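You operate a simulated robot arm through the tools that you are given. There is no shell and no other tool. Be economical: measure what you need, move in short steps, check, and stop when the job is done.

The job below is to be done with a simulated robot arm. You get a single attempt, and the scene is never put back.

## Task
Clamp the green heel and brush glue on the middle of its top.
Fine: clamp it first and leave it clamped; brush back in its tub; lid on the glue pot after the gluing. A coat counts when it lies all over at full strength: go over it till it gets no stronger.

Only the result counts: the job must be done as asked and must still hold three seconds after the hand-in. Knocking over, shifting, dropping, spilling or breaking anything else fails it. A push-on lid holds only when it is set on centred and level and pressed home; a screw cap is set on level and turned clockwise until tight.

## Robot
A 7-joint arm with a two-finger parallel gripper, fixed in place. Base frame: the origin is at the foot of the arm, x ahead of it, y to its left, z up; the work surface is at about z = 0. Lengths are in mm, angles in degrees, forces in N, time in s.
With the tool pointing down near the work surface it reaches from about 220 to 580 mm from the base axis. Its first joint turns from -66.0 to 66.0 degrees. Payload 2.5 kg.
The tool frame sits at the grasp point between the pads (the TCP): z along the fingers, y along the line on which they close. The tips reach 23 mm beyond it. Largest opening 94 mm; finger width 38, thickness 10; the body of the gripper, 54 by 96 mm, starts 39 mm behind the TCP.
Orientation is that of the tool frame in the base frame, as a unit quaternion [x, y, z, w]. With the fingers straight down and closing along the base's y, the tool's x points along the base's -x, its y along +y and its z along -z.

## Interface
- The arm moves only by the tool apply_moves. Its argument "series" is a list of rows, each a list of 7 numbers: the shift along the tool's x, y, z in units of 400 mm (1.0 is 400 mm), then the turn, a rotation vector about the tool's x, y, z in units of 60 degrees (1.0 is 60 degrees), then the finger opening in mm, from 0 to 94. In form: [[x, y, z, ax, ay, az, claw], ...]. A call has 1 to 8 rows; each row is the pose to reach, as a shift and turn from the pose commanded when the call began, along the tool's axes at that moment. A call with a number of a shift or a turn outside -1 to 1 is refused whole. Each row takes 0.2 s and may step no farther than 50 mm and 8.6 degrees from the row before; otherwise, or with a gripper value out of range, the whole call is refused. Where a pose cannot be reached the arm comes as near as it can. A force on the tool above 70 N (or 10 N above the force at the start of the call, whichever is more), or a blocked arm, ends the call early, and 0.2 s more pass. Each finger travels about 108 mm/s and halts on what it meets, pressing with about 26 N; the grip force reading is that of the motor and also rises with nothing between the fingers. The clock runs only during rows and for 0.2 s after the last one: add rows that repeat a pose to give the fingers time. The reply holds the time, the measured pose of the TCP, the force on the tool along the base axes, the opening and the grip force, in the units named above and with some noise, with the torque about the TCP (base axes, N m) and any sound that the robot's microphone picked up, and new pictures: "show" is both (left out), scene, wrist or none.
- Cameras (640 x 400 px; columns grow to the right, rows downward): "scene" is fixed at [111.4, -407.3, 547]; the picture's right is [0.83, -0.56, 0.00], its down [-0.34, -0.50, -0.80] and it looks along [0.45, 0.66, -0.60] (base axes); focal length 266 px, centre (320, 200). "wrist" rides on the gripper at [86, 16, -74] in the tool frame; the picture's right is [-0.18, 0.98, 0.00], its down [-0.58, -0.11, -0.81] and it looks along [-0.79, -0.15, 0.59] (tool axes); focal length 243 px, centre (320, 200). There is no depth. A picture from a camera that has moved, and an enlarged one, comes with that camera's place and axes in the base frame and with its lens. The place of the scene camera against the robot may be out by one fixed shift of up to 12 mm in any direction.
- inspect(camera, box): a new picture of the part [left, top, right, bottom] of that camera's present view, enlarged. No time passes.
- sign_off(): hands the job in; it is judged then, once.

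Go step by step. Nothing tells you positions but the pictures and the camera data: compare them with the known pose of the tool, close in by small moves and look again before you grip or let go. The budget is 120 turns and 200 pictures, counting those below and the enlarged ones. Unless the task says otherwise, let go and move clear before handing in, and close with one line.

The tools are called after "Emit:" as a command line: name --pt "numbers of a row" for each row, then --argument value for the rest, lists and objects as JSON in quotes. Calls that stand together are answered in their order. apply_moves: Moves the arm, as the interface text tells. Its arguments: {"type":"object","properties":{"series":{"type":"array","items":{"type":"array","items":{"type":"number"}}},"show":{"type":"string","enum":["both","scene","wrist","none"]}},"required":["series"]} The other tools are called the same way: inspect (camera, box) takes an enlarged picture of a part of a camera's view; sign_off () hands the job in.

At the start:

```text
clock: 0.0
tcp_pos: [325.3, 145.1, 362.3]
tool_rot: [0.0, 1.0, 0.0, 0.0]
wrist_force: [-0.2, -0.3, 0.3]
torque: [0.01, 0.04, -0.02]
gripper_width: 94.0
gripper_force: 0.1
```

scene: 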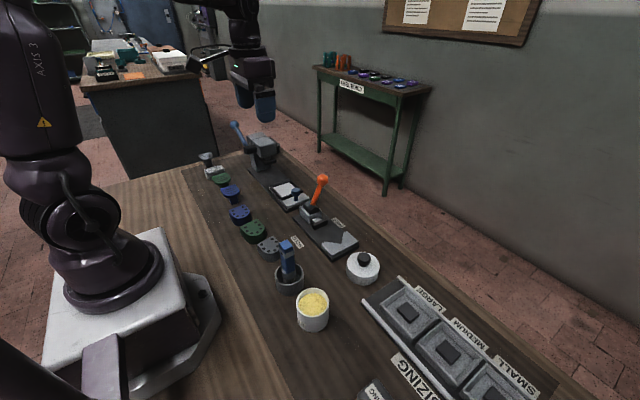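
wrist: 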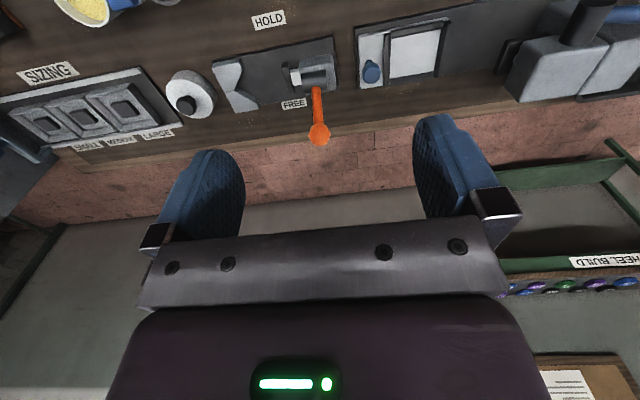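

I see a bench with heels in a row (several green/blue), a clamp with an orange lever (HOLD/FREE), a brush in a tub, a glue pot and a lid. I'll enlarge the views first.

Emit:
inspect --camera "scene" --box '[190, 130, 390, 255]'

Emit:
inspect --camera "scene" --box '[230, 210, 430, 335]'

Emit:
inspect --camera "wrist" --box '[160, 0, 480, 160]'

```text
3.20 times, centred on (290, 192) of scene
camera zoom: at [111.4, -407.3, 547.0], right [0.83, -0.56, 0.0], down [-0.34, -0.5, -0.8], along [0.45, 0.66, -0.6], focal length 852 px, centre (416, 224)
```

zoom: 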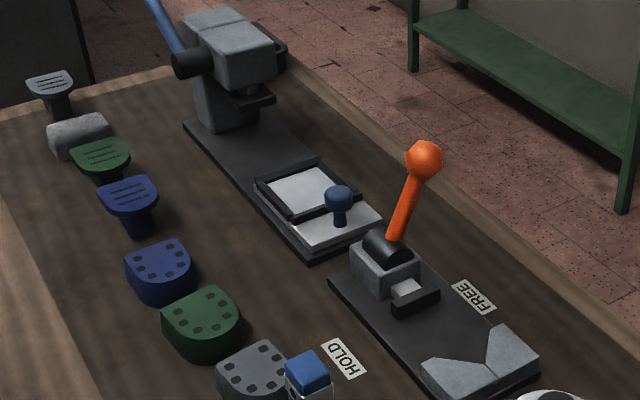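

```text
3.20 times, centred on (330, 272) of scene
camera zoom: at [111.4, -407.3, 547.0], right [0.83, -0.56, 0.0], down [-0.34, -0.5, -0.8], along [0.45, 0.66, -0.6], focal length 852 px, centre (288, -32)
```

zoom: 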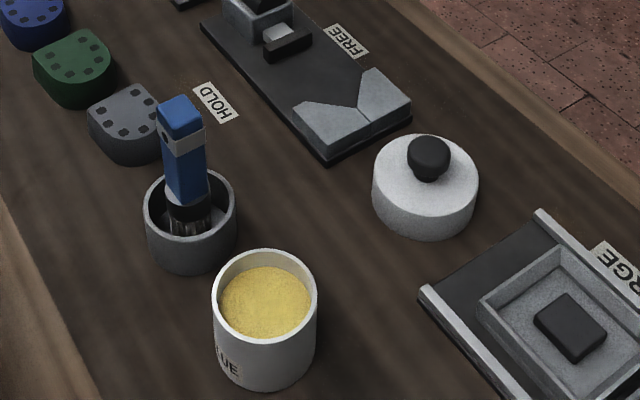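

```text
2.00 times, centred on (320, 80) of wrist
camera zoom: at [238.2, 161.1, 438.3], right [0.18, 0.98, 0.0], down [0.58, -0.11, 0.81], along [0.79, -0.15, -0.59], focal length 485 px, centre (320, 440)
```

zoom: 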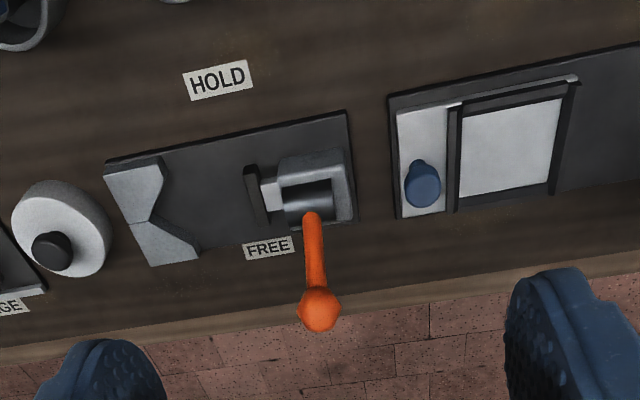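

Two candidate greens exist: a dotted block and a ribbed piece on a stem. I'll pull back so the wrist camera looks at the row.

Emit:
apply_moves --pt "0.08 0 0.03 0 0 0 94" --pt "0.16 0 0.06 0 0 0 94" --pt "0.24 0 0.09 0 0 0 94"

```text
clock: 0.8
tcp_pos: [229.0, 144.5, 326.9]
tool_rot: [0.0, 1.0, 0.001, 0.001]
wrist_force: [-0.1, 0.8, 0.1]
torque: [0.0, -0.01, 0.02]
gripper_width: 94.0
gripper_force: 0.0
camera wrist: at [141.8, 160.2, 402.2], right [0.18, 0.98, 0.0], down [0.58, -0.11, 0.81], along [0.79, -0.15, -0.59], focal length 243 px, centre (320, 200)
```

scene: 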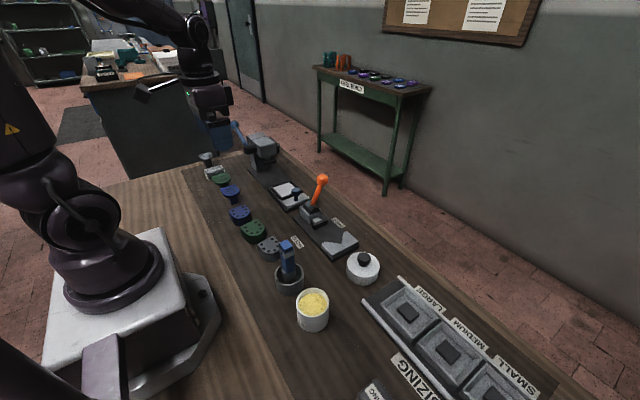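
wrist: 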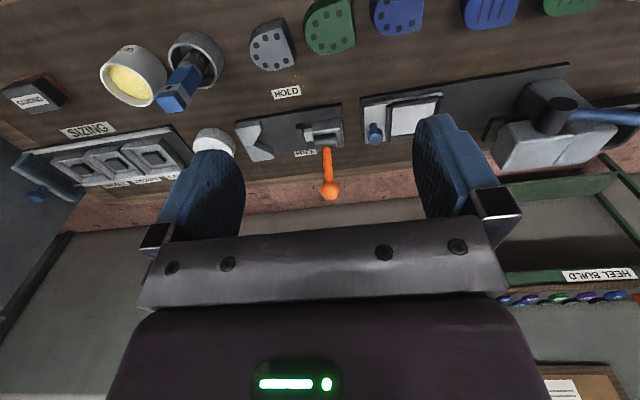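

The heels are D-shaped. I'll zoom in here, and look at the shelf's finished samples.

Emit:
inspect --camera "wrist" --box '[230, 0, 430, 125]'

Emit:
inspect --camera "wrist" --box '[440, 0, 640, 125]'

Emit:
inspect --camera "scene" --box '[310, 40, 440, 120]'

```text
3.20 times, centred on (330, 62) of wrist
camera zoom: at [141.8, 160.2, 402.2], right [0.18, 0.98, 0.0], down [0.58, -0.11, 0.81], along [0.79, -0.15, -0.59], focal length 776 px, centre (288, 640)
```

zoom: 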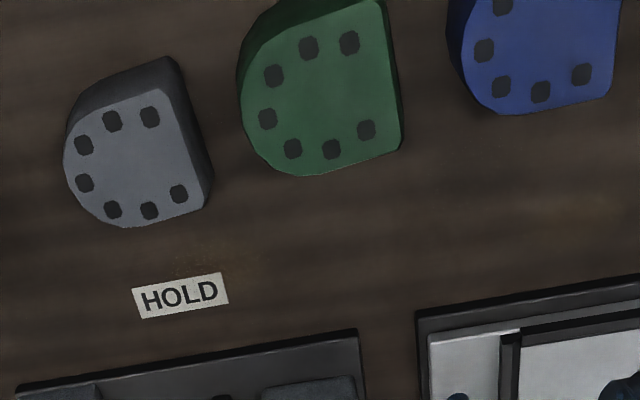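

```text
3.20 times, centred on (540, 62) of wrist
camera zoom: at [141.8, 160.2, 402.2], right [0.18, 0.98, 0.0], down [0.58, -0.11, 0.81], along [0.79, -0.15, -0.59], focal length 776 px, centre (-384, 640)
```

zoom: 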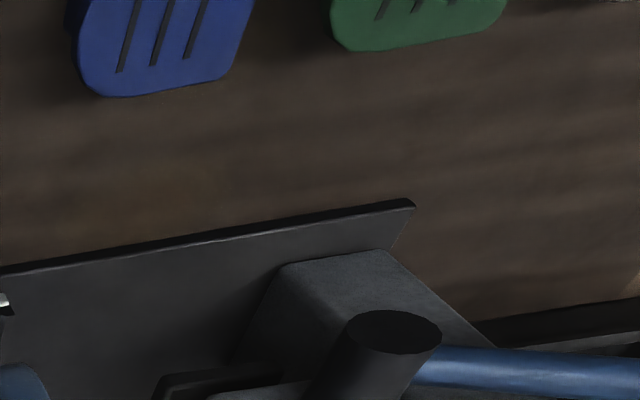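

```text
4.92 times, centred on (375, 80) of scene
camera zoom: at [111.4, -407.3, 547.0], right [0.83, -0.56, 0.0], down [-0.34, -0.5, -0.8], along [0.45, 0.66, -0.6], focal length 1311 px, centre (49, 791)
```

zoom: 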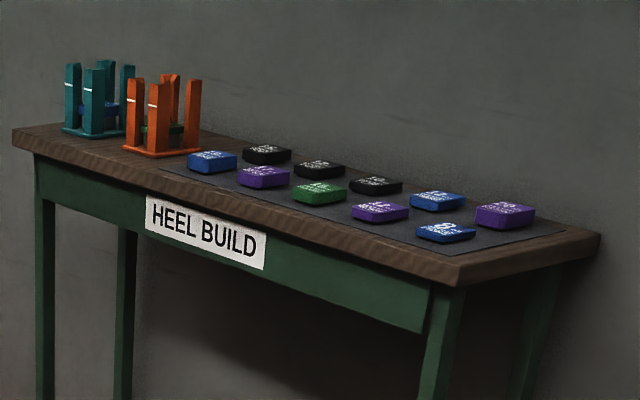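

Next I'll look at the ribbed pieces to tell what they are.

Emit:
apply_moves --pt "0 0.12 0 0 0 0 94" --pt "0 0.24 0 0 0 0 94" --pt "0.02 0.36 0 0 0 0 94" --pt "0.06 0.45 0.06 0 0 0 94" --show "wrist"

Emit:
inspect --camera "wrist" --box '[200, 0, 520, 200]'

Emit:
inspect --camera "scene" --box '[190, 145, 280, 205]'

```text
clock: 1.8
tcp_pos: [205.8, 326.1, 302.3]
tool_rot: [0.0, 1.0, 0.0, 0.001]
wrist_force: [1.2, -0.4, -0.7]
torque: [0.0, 0.02, 0.01]
gripper_width: 93.8
gripper_force: 0.0
camera wrist: at [118.8, 342.3, 378.0], right [0.18, 0.98, 0.0], down [0.58, -0.11, 0.81], along [0.79, -0.15, -0.59], focal length 243 px, centre (320, 200)
```

wrist: 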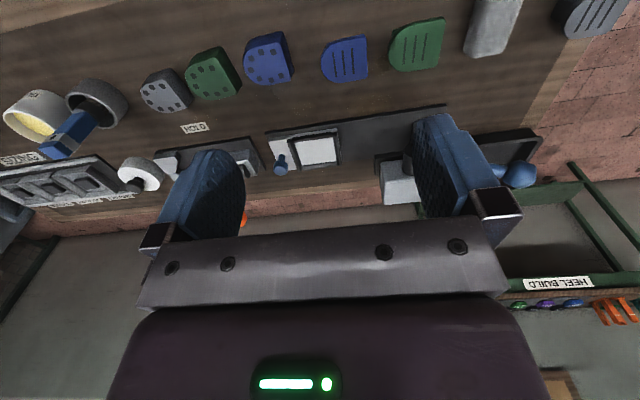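

```text
2.00 times, centred on (360, 100) of wrist
camera zoom: at [118.8, 342.3, 378.0], right [0.18, 0.98, 0.0], down [0.58, -0.11, 0.81], along [0.79, -0.15, -0.59], focal length 485 px, centre (240, 400)
```

zoom: 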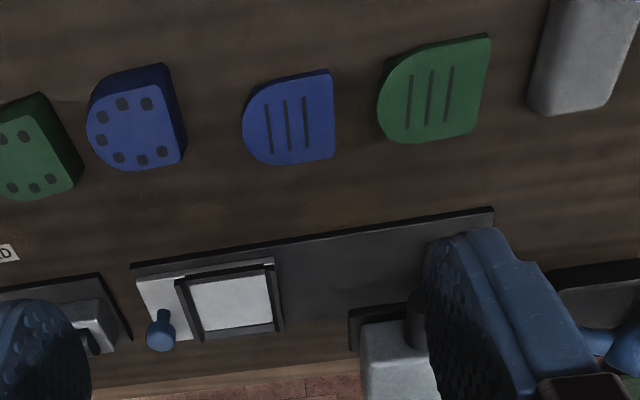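

```text
6.67 times, centred on (235, 175) of scene
camera zoom: at [111.4, -407.3, 547.0], right [0.83, -0.56, 0.0], down [-0.34, -0.5, -0.8], along [0.45, 0.66, -0.6], focal length 1776 px, centre (887, 367)
```

zoom: 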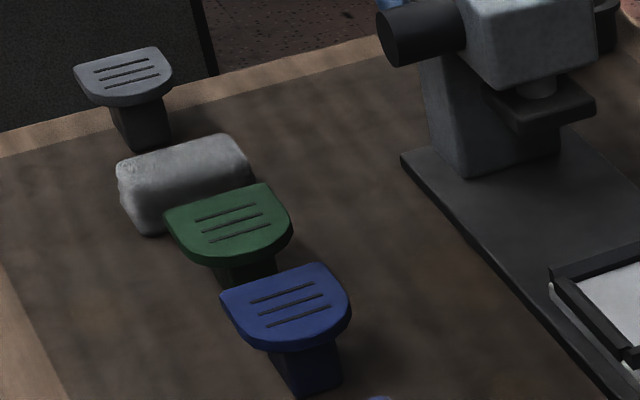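

The dotted block at roughly (265,150) is the heel; the thin ribbed ones are top pieces on stands. I'll turn the gripper 90° (camera toward -y) so it can grip the heel across x, and look closely.

Emit:
apply_moves --pt "-0.025 -0.08 0 0 0 -0.125 94" --pt "-0.05 -0.16 0 0 0 -0.25 94" --pt "-0.075 -0.24 0.02 0 0 -0.375 94" --pt "-0.1 -0.32 0.05 0 0 -0.5 94" --pt "-0.125 -0.41 0.09 0 0 -0.625 94" --pt "-0.148 -0.49 0.13 0 0 -0.75 94" --show "none"

Emit:
apply_moves --pt "0 0 0 0 0 -0.125 94" --pt "0 0 0 0 0 -0.25 94" --pt "0 0 0 0 0 -0.375 94" --pt "0 0 0 0 0 -0.5 94" --pt "0 0 0 0 0 -0.625 94" --pt "0 0 0 0 0 -0.75 94"

```text
clock: 3.2
tcp_pos: [264.0, 130.3, 252.1]
tool_rot: [-0.384, 0.923, 0.0, 0.001]
wrist_force: [0.1, 0.7, 0.6]
torque: [0.01, 0.0, -0.02]
gripper_width: 93.9
gripper_force: 0.0
```

```text
clock: 4.6
tcp_pos: [263.9, 129.4, 251.3]
tool_rot: [0.708, -0.706, 0.001, 0.001]
wrist_force: [0.1, 1.0, 0.4]
torque: [0.01, 0.0, -0.01]
gripper_width: 94.0
gripper_force: 0.0
camera wrist: at [247.9, 42.4, 326.4], right [-0.98, 0.18, 0.0], down [0.11, 0.58, 0.81], along [0.15, 0.79, -0.59], focal length 243 px, centre (320, 200)
```

scene: 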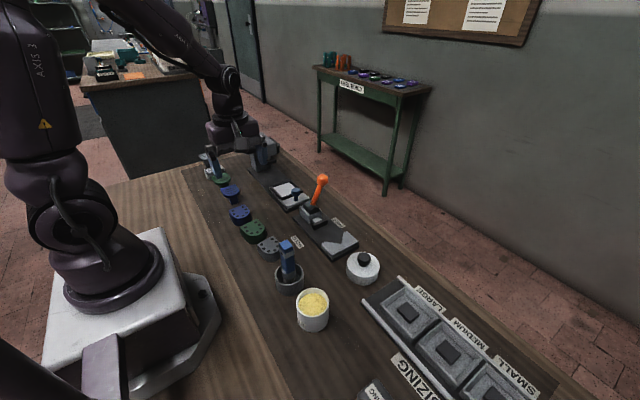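
wrist: 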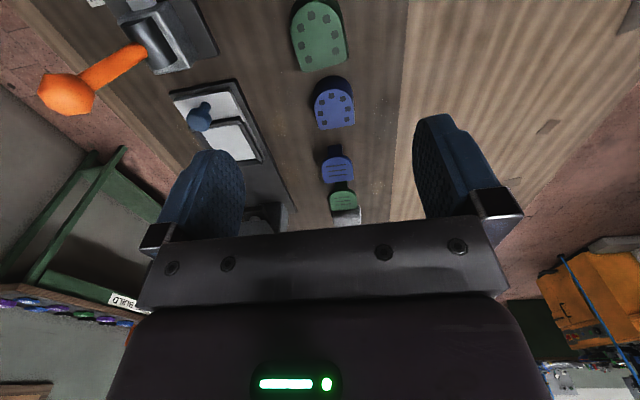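

The turn worked and the heel is at the top of the wrist view. Zooming for measurement.

Emit:
inspect --camera "wrist" --box '[260, 0, 388, 80]'

Emit:
inspect --camera "scene" --box '[222, 198, 302, 248]'

```text
5.00 times, centred on (324, 40) of wrist
camera zoom: at [247.9, 42.4, 326.4], right [-0.98, 0.18, 0.0], down [0.11, 0.58, 0.81], along [0.15, 0.79, -0.59], focal length 1213 px, centre (300, 1000)
```

zoom: 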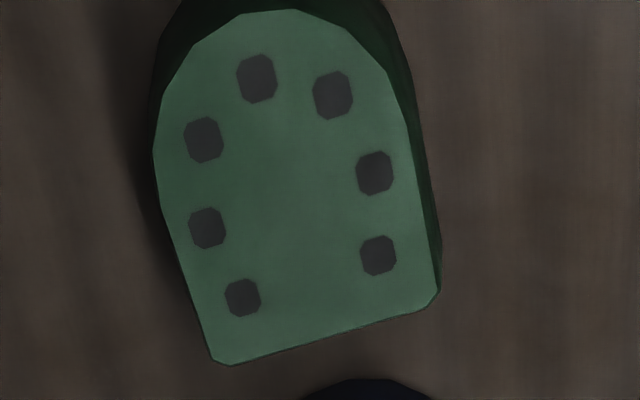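

```text
8.00 times, centred on (262, 223) of scene
camera zoom: at [111.4, -407.3, 547.0], right [0.83, -0.56, 0.0], down [-0.34, -0.5, -0.8], along [0.45, 0.66, -0.6], focal length 2131 px, centre (784, 16)
```

zoom: 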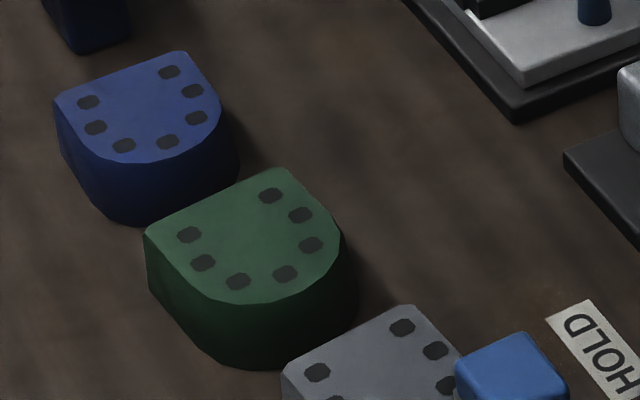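

Heel: top ~28 mm high, sides x≈242–296, flat edge y≈179, turned about 4°. I'll go above it at (269,161) and descend partway.

Emit:
apply_moves --pt "-0.04 -0.006 0.08 0 0 0 94" --pt "-0.079 -0.0125 0.18 0 0 0 94" --pt "-0.079 -0.0125 0.3 0 0 0 94" --pt "-0.079 -0.0125 0.42 0 0 0 94"

```text
clock: 5.6
tcp_pos: [270.0, 160.0, 82.2]
tool_rot: [-0.707, 0.707, 0.0, 0.0]
wrist_force: [0.2, 1.0, -0.2]
torque: [-0.01, -0.01, -0.01]
gripper_width: 94.0
gripper_force: 0.2
camera wrist: at [252.2, 73.8, 157.9], right [-0.98, 0.18, 0.0], down [0.11, 0.58, 0.81], along [0.15, 0.79, -0.59], focal length 243 px, centre (320, 200)
```

scene: 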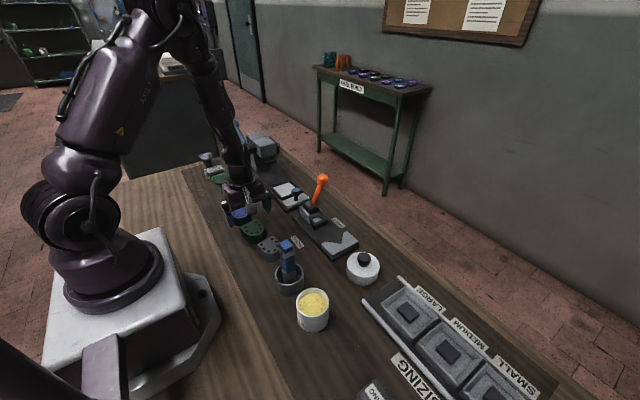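
wrist: 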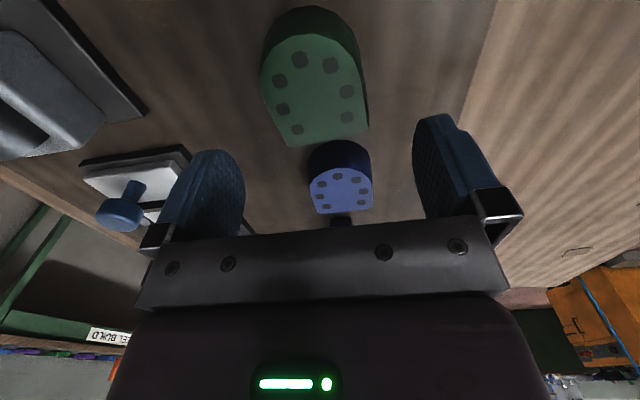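

Measurements agree. I'll match the heel's ~5° turn, descend to z≈27 and close.

Emit:
apply_moves --pt "0 0.002 0.05 0 0 -0.083 94" --pt "0 0.002 0.1 0 0 -0.083 94" --pt "0 0.002 0.137 0 0 -0.083 94" --pt "0 0.002 0.137 0 0 -0.083 70" --pt "0 0.002 0.137 0 0 -0.083 56" --pt "0 0.002 0.137 0 0 -0.083 45" --pt "0 0.002 0.137 0 0 -0.083 45"

```text
clock: 7.2
tcp_pos: [268.8, 160.2, 29.7]
tool_rot: [0.738, -0.675, 0.0, 0.0]
wrist_force: [0.8, 0.0, 0.1]
torque: [0.03, 0.01, 0.01]
gripper_width: 58.9
gripper_force: 25.5
camera wrist: at [259.5, 72.7, 103.6], right [-1.0, 0.1, 0.0], down [0.06, 0.59, 0.81], along [0.08, 0.8, -0.59], focal length 243 px, centre (320, 200)
```

scene: 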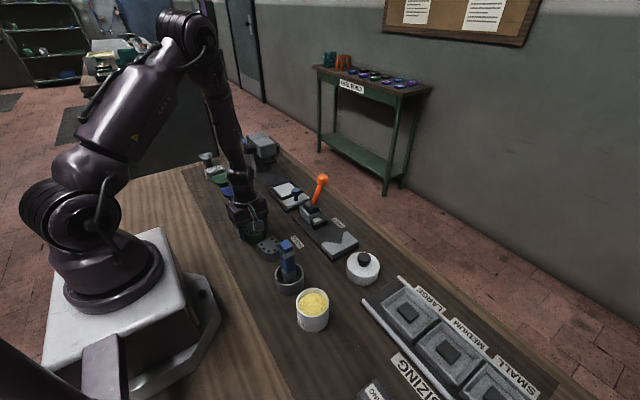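
wrist: 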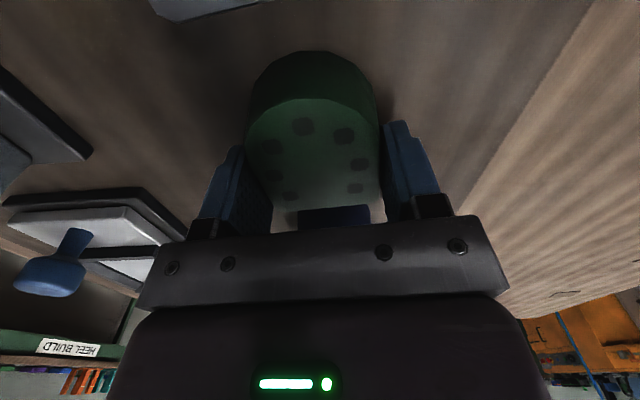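

Gripped (58.9 mm). Lifting and checking it holds.

Emit:
apply_moves --pt "0 0 -0.03 0 0 0 45" --pt "0 0 -0.1 0 0 0 45" --pt "0 0 -0.2 0 0 0 45" --pt "0 0 -0.3 0 0 0 45" --pt "0 0 -0.42 0 0 0.083 45" --pt "0 0 -0.42 0 0 0.083 45"

```text
clock: 8.6
tcp_pos: [267.9, 160.0, 196.6]
tool_rot: [-0.707, 0.707, 0.0, 0.0]
wrist_force: [0.1, 0.4, -1.2]
torque: [0.04, 0.0, 0.0]
gripper_width: 58.6
gripper_force: 26.0
camera wrist: at [251.8, 74.6, 271.9], right [-0.98, 0.18, 0.0], down [0.11, 0.58, 0.81], along [0.15, 0.79, -0.59], focal length 243 px, centre (320, 200)
```

scene: 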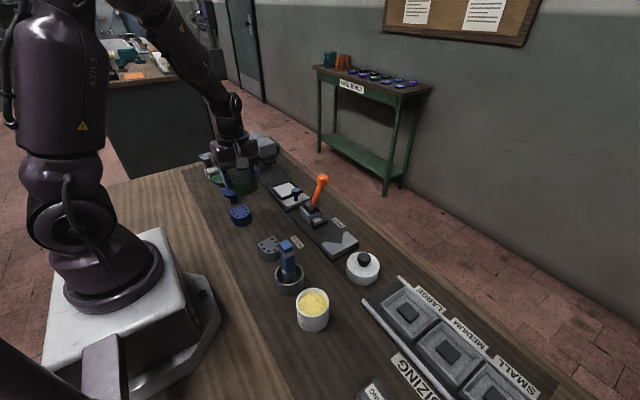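
wrist: 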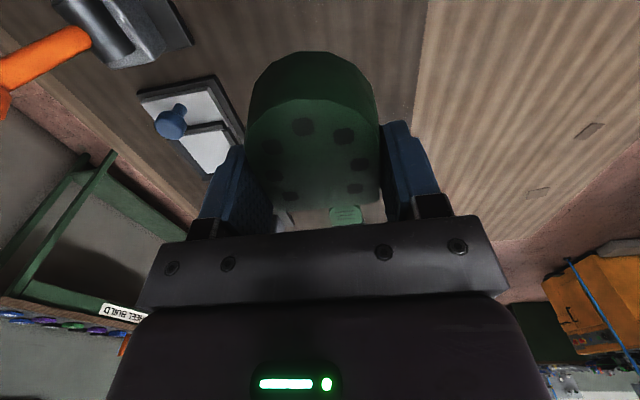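

The heel is held firmly. I'll move over to a point from which the wrist camera sees the clamp past the heel.

Emit:
apply_moves --pt "0.1 -0.035 -0.045 0 0 0 45" --pt "0.21 -0.07 -0.045 0 0 0 45" --pt "0.32 -0.105 -0.045 0 0 0 45" --pt "0.43 -0.14 -0.045 0 0 0 45" --pt "0.54 -0.175 -0.045 0 0 0 45" --pt "0.55 -0.1925 -0.045 0 0 0 45" --pt "0.55 -0.1925 -0.045 0 0 0 45"

Emit:
inspect --camera "wrist" --box '[60, 0, 300, 150]'

```text
clock: 10.2
tcp_pos: [346.8, -59.5, 214.4]
tool_rot: [0.708, -0.706, 0.001, 0.0]
wrist_force: [-0.5, -0.2, -2.1]
torque: [-0.04, 0.01, 0.0]
gripper_width: 58.7
gripper_force: 25.9
camera wrist: at [329.5, -146.1, 289.6], right [-0.98, 0.18, 0.0], down [0.11, 0.58, 0.81], along [0.15, 0.79, -0.59], focal length 243 px, centre (320, 200)
```

scene: 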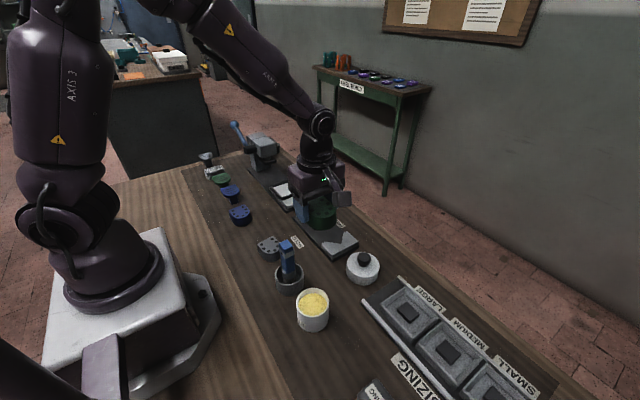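
wrist: 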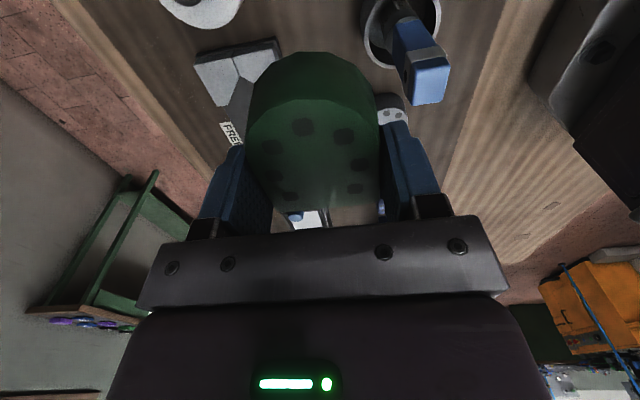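

```text
2.67 times, centred on (180, 75) of wrist
camera zoom: at [329.5, -146.1, 289.6], right [-0.98, 0.18, 0.0], down [0.11, 0.58, 0.81], along [0.15, 0.79, -0.59], focal length 647 px, centre (693, 533)
```

zoom: 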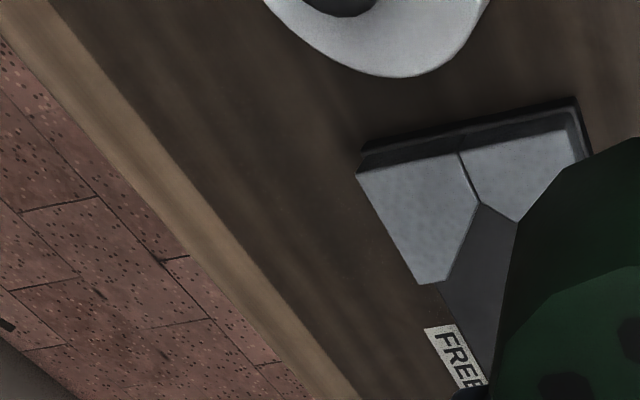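

V-notch vertex ≈ (438,-31), jaw face ≈ y 67. I'll bring the heel over the bed at about (437,26) and lower part-way, then look.

Emit:
apply_moves --pt "-0.05 -0.06 0 0 0 0 45" --pt "-0.1 -0.12 0 0 0 0 45" --pt "-0.16 -0.18 0 0 0 0 45" --pt "-0.214 -0.2255 0 0 0 0 45" --pt "-0.214 -0.2255 0.1 0 0 0 45" --pt "-0.214 -0.2255 0.2 0 0 0 45" --pt "-0.214 -0.2255 0.28 0 0 0 45" --pt "-0.214 -0.2255 0.28 0 0 0 45"

Emit:
inspect --camera "scene" --box '[270, 160, 430, 260]'

Emit:
inspect --camera "wrist" --box '[200, 0, 440, 150]'

```text
clock: 12.0
tcp_pos: [435.6, 26.6, 102.1]
tool_rot: [0.708, -0.707, 0.0, 0.0]
wrist_force: [0.4, -0.6, -1.1]
torque: [-0.02, -0.03, 0.0]
gripper_width: 58.7
gripper_force: 26.2
camera wrist: at [419.1, -59.9, 177.0], right [-0.98, 0.18, 0.0], down [0.11, 0.58, 0.81], along [0.15, 0.79, -0.59], focal length 243 px, centre (320, 200)
```

scene: 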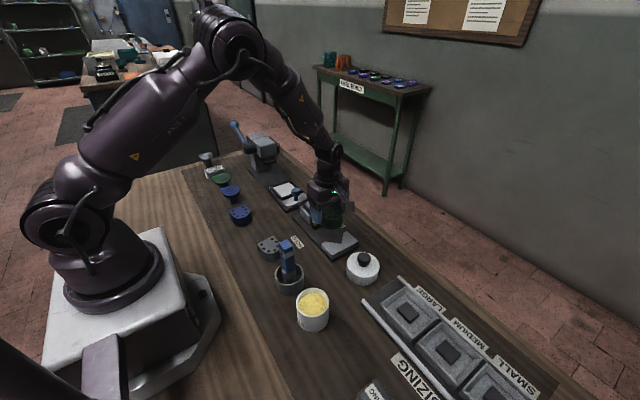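
wrist: 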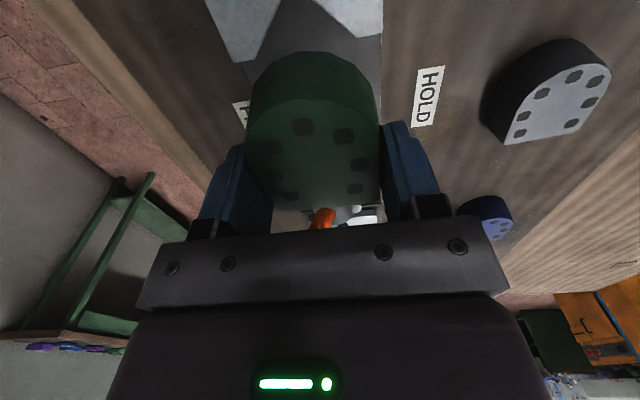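

```text
4.00 times, centred on (350, 210) of scene
camera zoom: at [111.4, -407.3, 547.0], right [0.83, -0.56, 0.0], down [-0.34, -0.5, -0.8], along [0.45, 0.66, -0.6], focal length 1065 px, centre (200, 160)
```

zoom: 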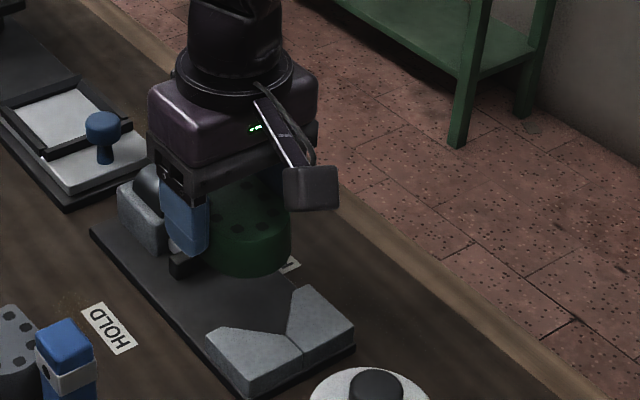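

```text
2.67 times, centred on (320, 75) of wrist
camera zoom: at [419.1, -59.9, 177.0], right [-0.98, 0.18, 0.0], down [0.11, 0.58, 0.81], along [0.15, 0.79, -0.59], focal length 647 px, centre (320, 533)
```

zoom: 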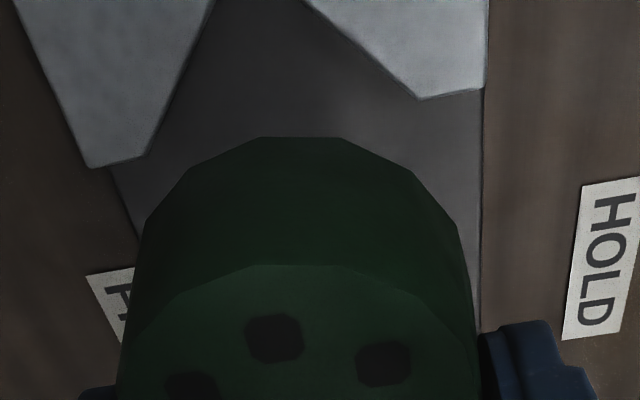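

V centre x≈439, tips y≈-2; seated TCP would be y≈25. I'll shift x by +3 and lower towards the bed.

Emit:
apply_moves --pt "0 -0.0085 0.07 0 0 0 45" --pt "0 -0.0085 0.135 0 0 0 45" --pt "0 -0.0085 0.145 0 0 0 45" --pt "0 -0.0085 0.15 0 0 0 45"

Emit:
inspect --camera "scene" --box '[270, 160, 430, 260]'

```text
clock: 13.0
tcp_pos: [440.5, 26.1, 43.1]
tool_rot: [0.708, -0.706, 0.001, -0.003]
wrist_force: [3.9, 2.5, 13.2]
torque: [-0.41, -0.44, 0.17]
gripper_width: 59.2
gripper_force: 26.1
camera wrist: at [423.8, -59.8, 118.3], right [-0.98, 0.18, 0.0], down [0.1, 0.58, 0.81], along [0.15, 0.79, -0.59], focal length 243 px, centre (320, 200)
```

scene: 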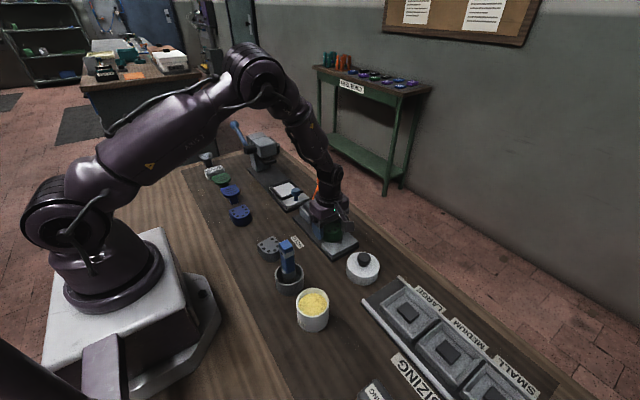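
wrist: 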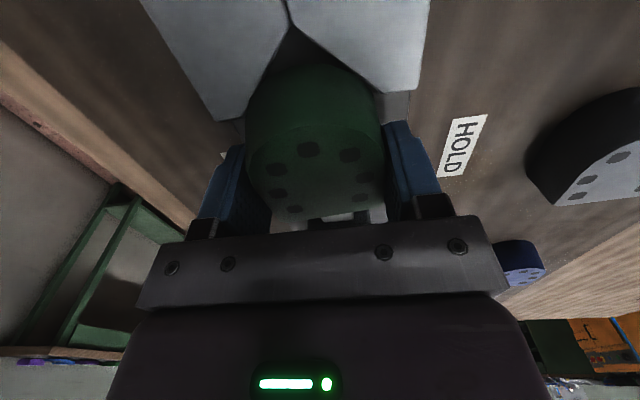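

```text
4.00 times, centred on (350, 210) of scene
camera zoom: at [111.3, -407.3, 547.0], right [0.83, -0.56, 0.0], down [-0.34, -0.5, -0.8], along [0.45, 0.66, -0.6], focal length 1065 px, centre (200, 160)
```

zoom: 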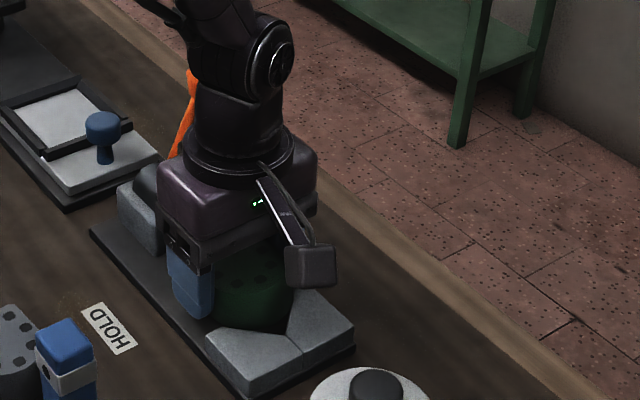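

Contact came early, off toward the V wing; the heel has ridden up in the grip. I'll back up and look.

Emit:
apply_moves --pt "0 0 -0.03 0 0 0 45" --pt "-0.01 0.002 -0.1 0 0 0 45" --pt "-0.02 0.002 -0.15 0 0 0 45" --pt "-0.02 0.002 -0.15 0 0 0 45"

Emit:
inspect --camera "scene" --box '[290, 180, 386, 240]'

Emit:
inspect --camera "wrist" --box '[200, 0, 440, 150]'

```text
clock: 14.0
tcp_pos: [438.2, 35.1, 102.9]
tool_rot: [0.707, -0.707, 0.0, 0.001]
wrist_force: [0.2, -0.1, -1.0]
torque: [0.02, -0.03, 0.0]
gripper_width: 59.1
gripper_force: 26.5
camera wrist: at [421.3, -51.9, 177.3], right [-0.98, 0.18, 0.0], down [0.11, 0.58, 0.81], along [0.15, 0.79, -0.59], focal length 243 px, centre (320, 200)
```

scene: 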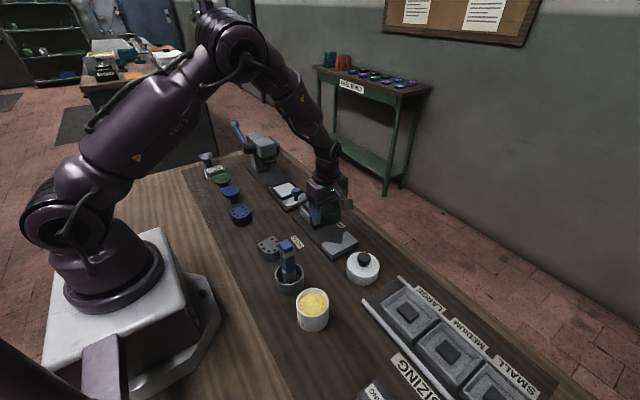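
wrist: 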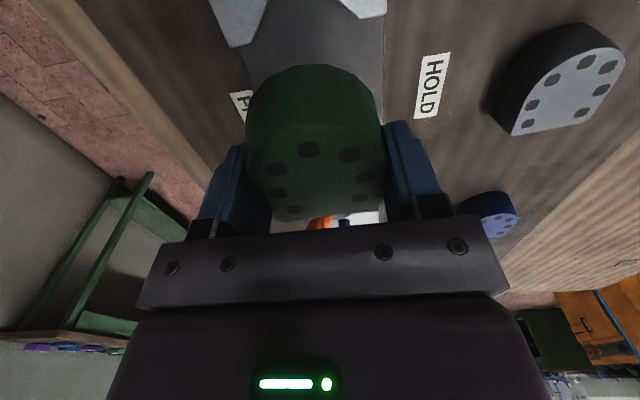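

```text
6.67 times, centred on (338, 210) of scene
camera zoom: at [111.4, -407.3, 547.0], right [0.83, -0.56, 0.0], down [-0.34, -0.5, -0.8], along [0.45, 0.66, -0.6], focal length 1776 px, centre (200, 133)
```

zoom: 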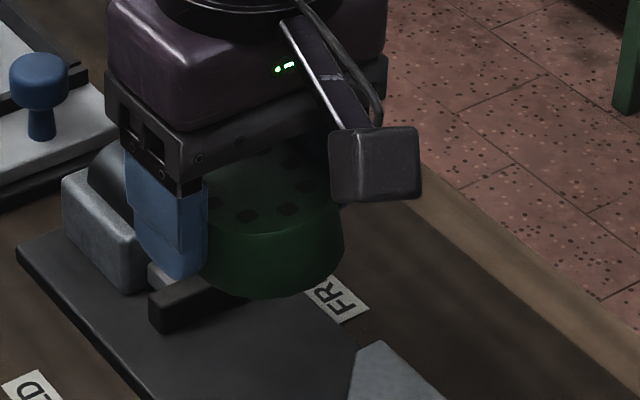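

```text
2.67 times, centred on (320, 75) of wrist
camera zoom: at [421.3, -51.9, 177.3], right [-0.98, 0.18, 0.0], down [0.11, 0.58, 0.81], along [0.15, 0.79, -0.59], focal length 647 px, centre (320, 533)
```

zoom: 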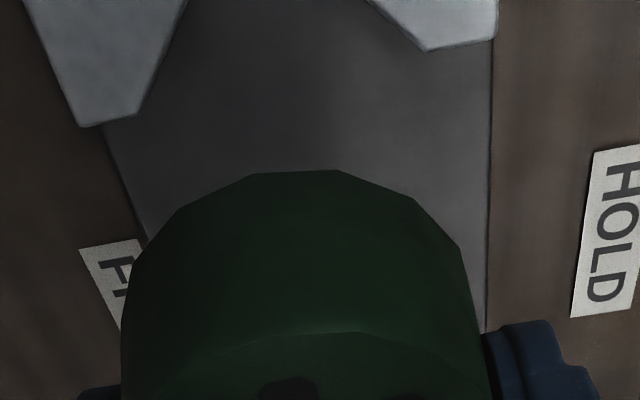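

The heel pitched slightly (apex up) in the grip. I'll lower at y≈35, clear of the V, in small steps, so the bed levels it.

Emit:
apply_moves --pt "0 -0.003 0.07 0 0 0 45" --pt "0 -0.003 0.135 0 0 0 45" --pt "0 -0.003 0.145 0 0 0 45" --pt "0 -0.003 0.145 0 0 0 45" --show "wrist"

Emit:
inspect --camera "scene" --box '[290, 180, 386, 240]'

```text
clock: 15.0
tcp_pos: [439.7, 33.6, 42.9]
tool_rot: [0.707, -0.707, 0.0, 0.0]
wrist_force: [0.4, -0.3, -0.7]
torque: [0.0, -0.01, -0.01]
gripper_width: 59.3
gripper_force: 26.0
camera wrist: at [423.0, -52.7, 118.8], right [-0.98, 0.18, 0.0], down [0.11, 0.58, 0.81], along [0.15, 0.79, -0.59], focal length 243 px, centre (320, 200)
```

wrist: 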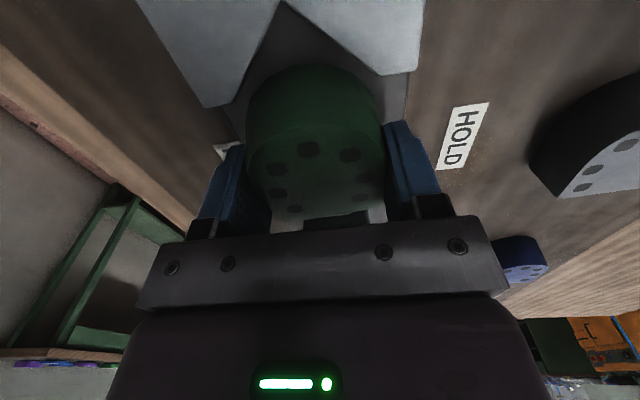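

```text
6.67 times, centred on (338, 210) of scene
camera zoom: at [111.4, -407.3, 547.0], right [0.83, -0.56, 0.0], down [-0.34, -0.5, -0.8], along [0.45, 0.66, -0.6], focal length 1776 px, centre (200, 133)
```

zoom: 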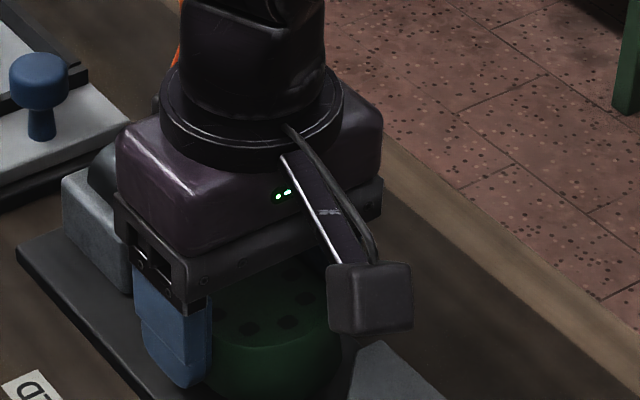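

No contact yet; continuing in small steps.

Emit:
apply_moves --pt "0 0 0.004 0 0 0 45" --pt "0 0 0.008 0 0 0 45" --show "none"

Emit:
apply_moves --pt "0 0 0.004 0 0 0 45" --pt "0 0 0.008 0 0 0 45" --show "none"

```text
clock: 15.6
tcp_pos: [440.6, 33.1, 41.6]
tool_rot: [0.708, -0.706, 0.001, 0.001]
wrist_force: [-0.8, -0.2, -2.0]
torque: [0.01, 0.01, -0.01]
gripper_width: 59.0
gripper_force: 25.5
```

```text
clock: 16.2
tcp_pos: [439.1, 34.3, 38.5]
tool_rot: [0.708, -0.706, 0.001, 0.0]
wrist_force: [-0.4, 0.5, -1.4]
torque: [0.01, 0.02, 0.01]
gripper_width: 59.5
gripper_force: 26.0
```

Emit:
apply_moves --pt "0 0 0.004 0 0 0 45" --pt "0 0 0.008 0 0 0 45" --show "none"

Emit:
apply_moves --pt "0 0 0.002 0 0 0 45" --pt "0 0 0.005 0 0 0 45" --show "none"

```text
clock: 16.8
tcp_pos: [440.0, 34.3, 36.1]
tool_rot: [-0.707, 0.707, 0.001, 0.001]
wrist_force: [-3.6, -1.1, 12.4]
torque: [0.27, 0.45, 0.14]
gripper_width: 59.3
gripper_force: 26.7
```

```text
clock: 17.4
tcp_pos: [440.5, 33.8, 33.4]
tool_rot: [-0.707, 0.707, -0.001, 0.001]
wrist_force: [-0.6, -3.0, 12.3]
torque: [0.23, 0.35, 0.08]
gripper_width: 59.4
gripper_force: 26.3
```

Contact at the flat end corner; it's leveling with slip. Let me look before releasing.

Emit:
inspect --camera "wrist" --box '[200, 0, 440, 230]'

Emit:
inspect --camera "scene" --box '[290, 190, 386, 250]'

```text
1.74 times, centred on (320, 115) of wrist
camera zoom: at [423.6, -52.6, 108.3], right [-0.98, 0.18, 0.0], down [0.11, 0.58, 0.81], along [0.15, 0.79, -0.59], focal length 422 px, centre (320, 348)
```

zoom: 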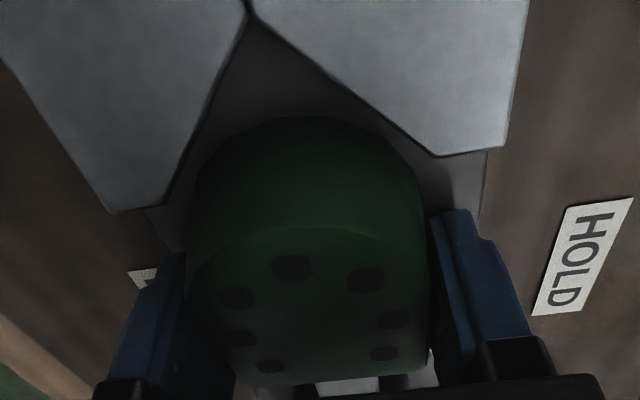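

```text
6.67 times, centred on (338, 220) of scene
camera zoom: at [111.3, -407.3, 547.0], right [0.83, -0.56, 0.0], down [-0.34, -0.5, -0.8], along [0.45, 0.66, -0.6], focal length 1776 px, centre (200, 67)
```

zoom: 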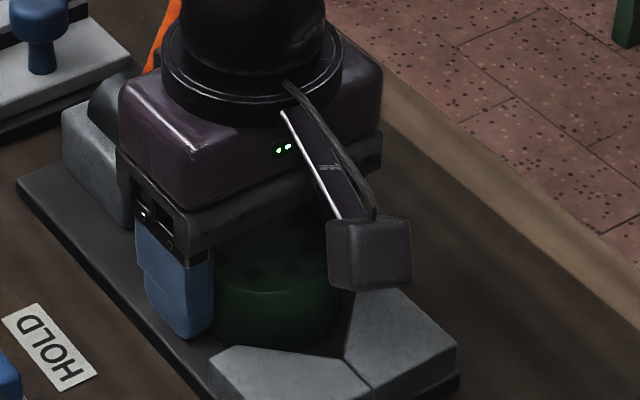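

It's practically on the bed. Releasing and rising.

Emit:
apply_moves --pt "0 0 0 0 0 0 64" --pt "0 0 0 0 0 0 76" --pt "0 0 0 0 0 0 80" --pt "0 0 -0.05 0 0 0 80" --pt "0.02 0 -0.15 0 0 0 80" --pt "0.1 0 -0.25 0 0 0 80" --pt "0.18 0 -0.3 0 0 0 80"

Emit:
inspect --camera "scene" --box '[290, 170, 402, 240]'

Emit:
inspect --camera "wrist" --box '[200, 0, 440, 150]'

```text
refused: row 6 steps farther than a row can; nothing moved
```

```text
5.71 times, centred on (346, 205) of scene
camera zoom: at [111.3, -407.3, 547.0], right [0.83, -0.56, 0.0], down [-0.34, -0.5, -0.8], along [0.45, 0.66, -0.6], focal length 1522 px, centre (171, 171)
```

zoom: 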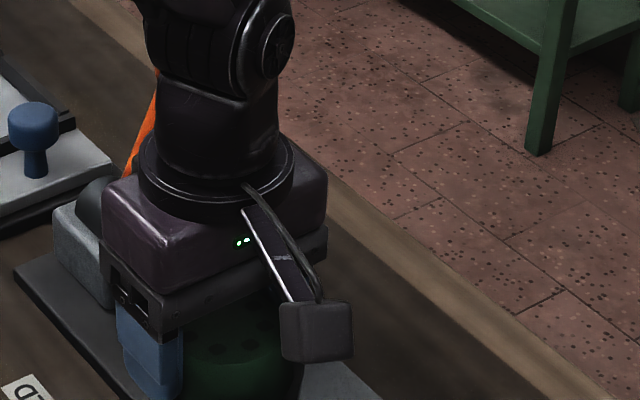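

```text
2.67 times, centred on (320, 75) of wrist
camera zoom: at [423.6, -52.6, 108.3], right [-0.98, 0.18, 0.0], down [0.11, 0.58, 0.81], along [0.15, 0.79, -0.59], focal length 647 px, centre (320, 533)
```

zoom: 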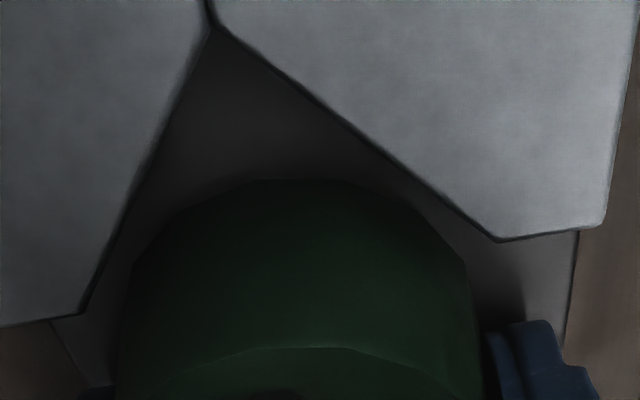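

A row was too long; resending with shorter steps.

Emit:
apply_moves --pt "0 0 0 0 0 0 64" --pt "0 0 0 0 0 0 76" --pt "0 0 0 0 0 0 80" --pt "0 0 -0.05 0 0 0 80" --pt "0.02 0 -0.15 0 0 0 80" --pt "0.08 0 -0.24 0 0 0 80" --pt "0.16 0 -0.3 0 0 0 80"

Emit:
inspect --camera "scene" --box '[290, 170, 402, 240]'

Emit:
inspect --camera "wrist" --box '[200, 0, 440, 150]'

```text
clock: 19.0
tcp_pos: [440.5, -31.2, 153.1]
tool_rot: [0.707, -0.707, 0.001, 0.0]
wrist_force: [0.0, -0.4, -0.8]
torque: [0.0, -0.06, 0.01]
gripper_width: 79.9
gripper_force: 0.1
camera wrist: at [423.5, -117.0, 227.5], right [-0.98, 0.18, 0.0], down [0.11, 0.58, 0.81], along [0.15, 0.79, -0.59], focal length 243 px, centre (320, 200)
```

scene: 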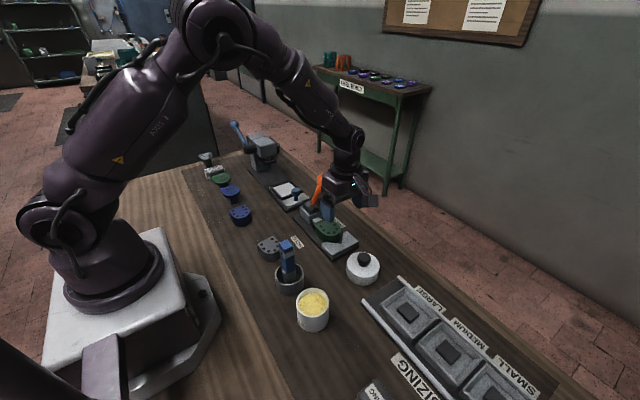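
wrist: 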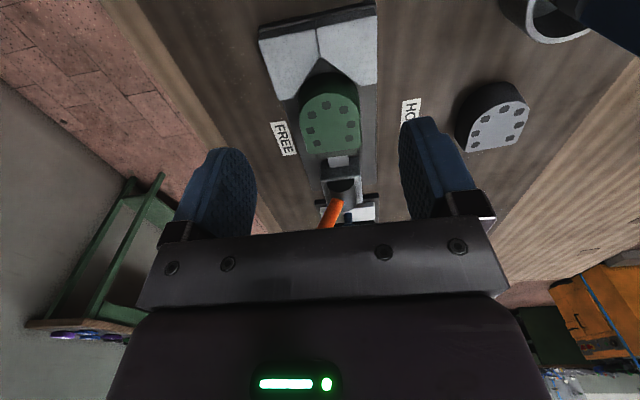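

```text
5.71 times, centred on (346, 205) of scene
camera zoom: at [111.4, -407.3, 547.0], right [0.83, -0.56, 0.0], down [-0.34, -0.5, -0.8], along [0.45, 0.66, -0.6], focal length 1522 px, centre (171, 171)
```

zoom: 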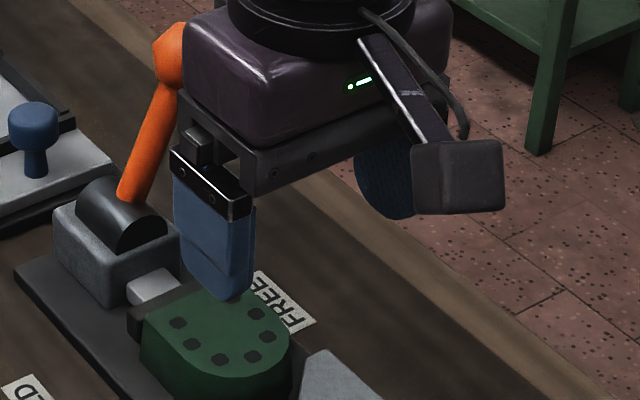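

```text
2.67 times, centred on (320, 75) of wrist
camera zoom: at [423.5, -117.0, 227.5], right [-0.98, 0.18, 0.0], down [0.11, 0.58, 0.81], along [0.15, 0.79, -0.59], focal length 647 px, centre (320, 533)
```

zoom: 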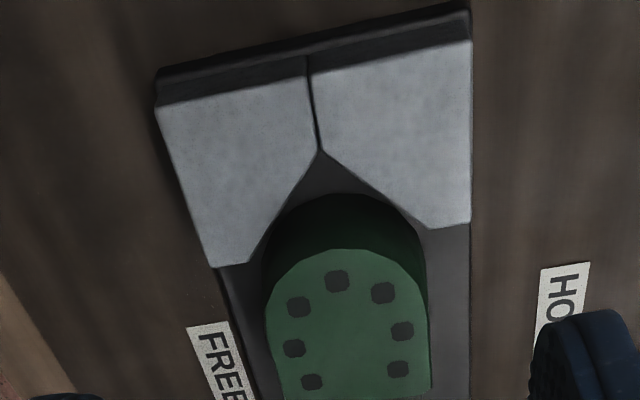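

The heel lies flat, nearly seated. Next, the lever: I'll go above and beyond the orange knob (≈(473,115,138)) with closed fingers, then push it toward HOLD (-x).

Emit:
apply_moves --pt "0 -0.03 -0.1 0 0 0 40" --pt "-0.08 -0.06 -0.145 0 0 0 0" --pt "-0.17 -0.1 -0.145 0 0 0 0" --pt "-0.27 -0.14 -0.145 0 0 0 0" --pt "-0.365 -0.175 -0.145 0 0 0 0" --pt "-0.365 -0.175 -0.145 0 0 0 0"

Emit:
inspect --camera "scene" --box '[270, 120, 398, 200]'

Emit:
inspect --camera "scene" --box '[290, 190, 386, 250]'

```text
clock: 20.4
tcp_pos: [511.4, 115.6, 211.0]
tool_rot: [-0.707, 0.707, -0.001, 0.0]
wrist_force: [0.3, 0.2, 0.4]
torque: [-0.01, -0.01, 0.0]
gripper_width: 0.0
gripper_force: 26.0
camera wrist: at [492.9, 29.9, 285.2], right [-0.98, 0.18, 0.0], down [0.11, 0.58, 0.81], along [0.15, 0.79, -0.59], focal length 243 px, centre (320, 200)
```

scene: 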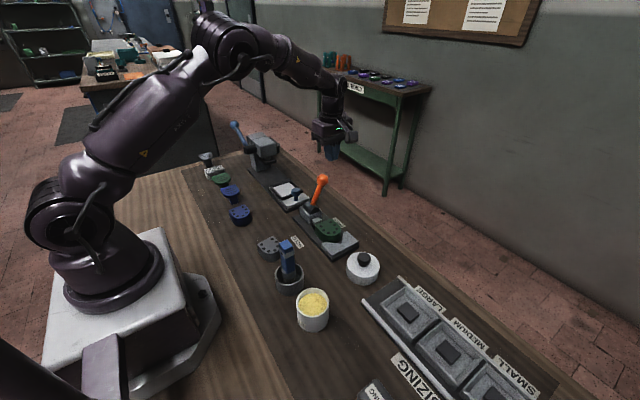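
wrist: 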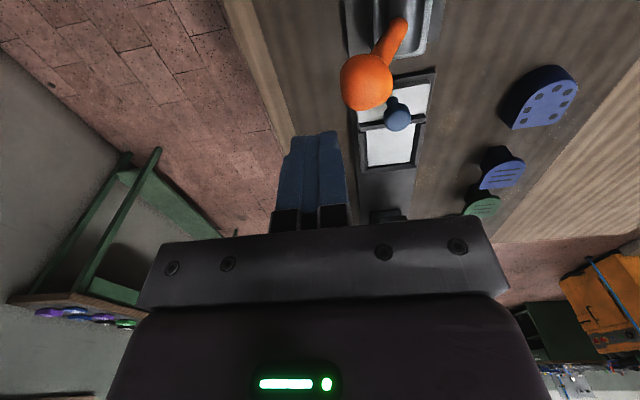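

```text
5.00 times, centred on (334, 160) of scene
camera zoom: at [111.4, -407.3, 547.0], right [0.83, -0.56, 0.0], down [-0.34, -0.5, -0.8], along [0.45, 0.66, -0.6], focal length 1332 px, centre (250, 400)
```

zoom: 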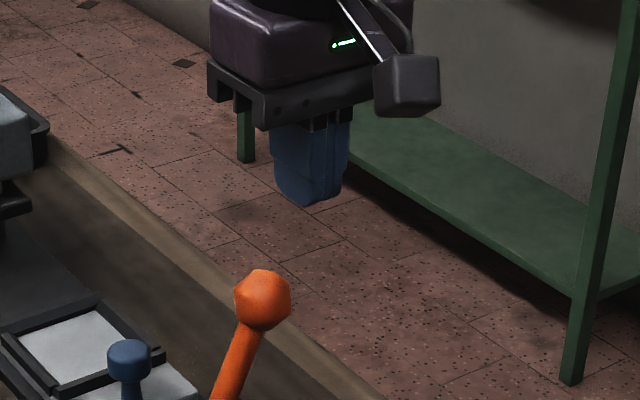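

```text
6.67 times, centred on (338, 220) of scene
camera zoom: at [111.4, -407.3, 547.0], right [0.83, -0.56, 0.0], down [-0.34, -0.5, -0.8], along [0.45, 0.66, -0.6], focal length 1776 px, centre (200, 67)
```

zoom: 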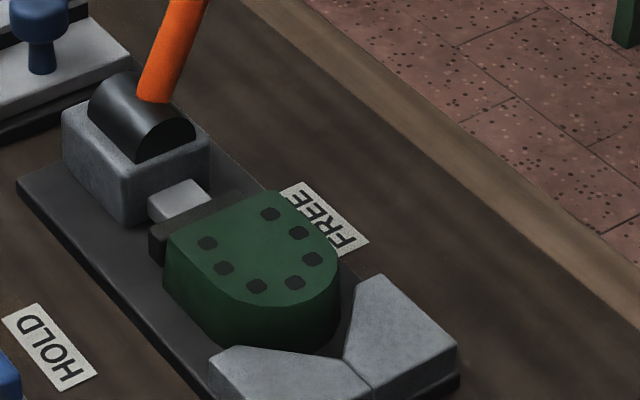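

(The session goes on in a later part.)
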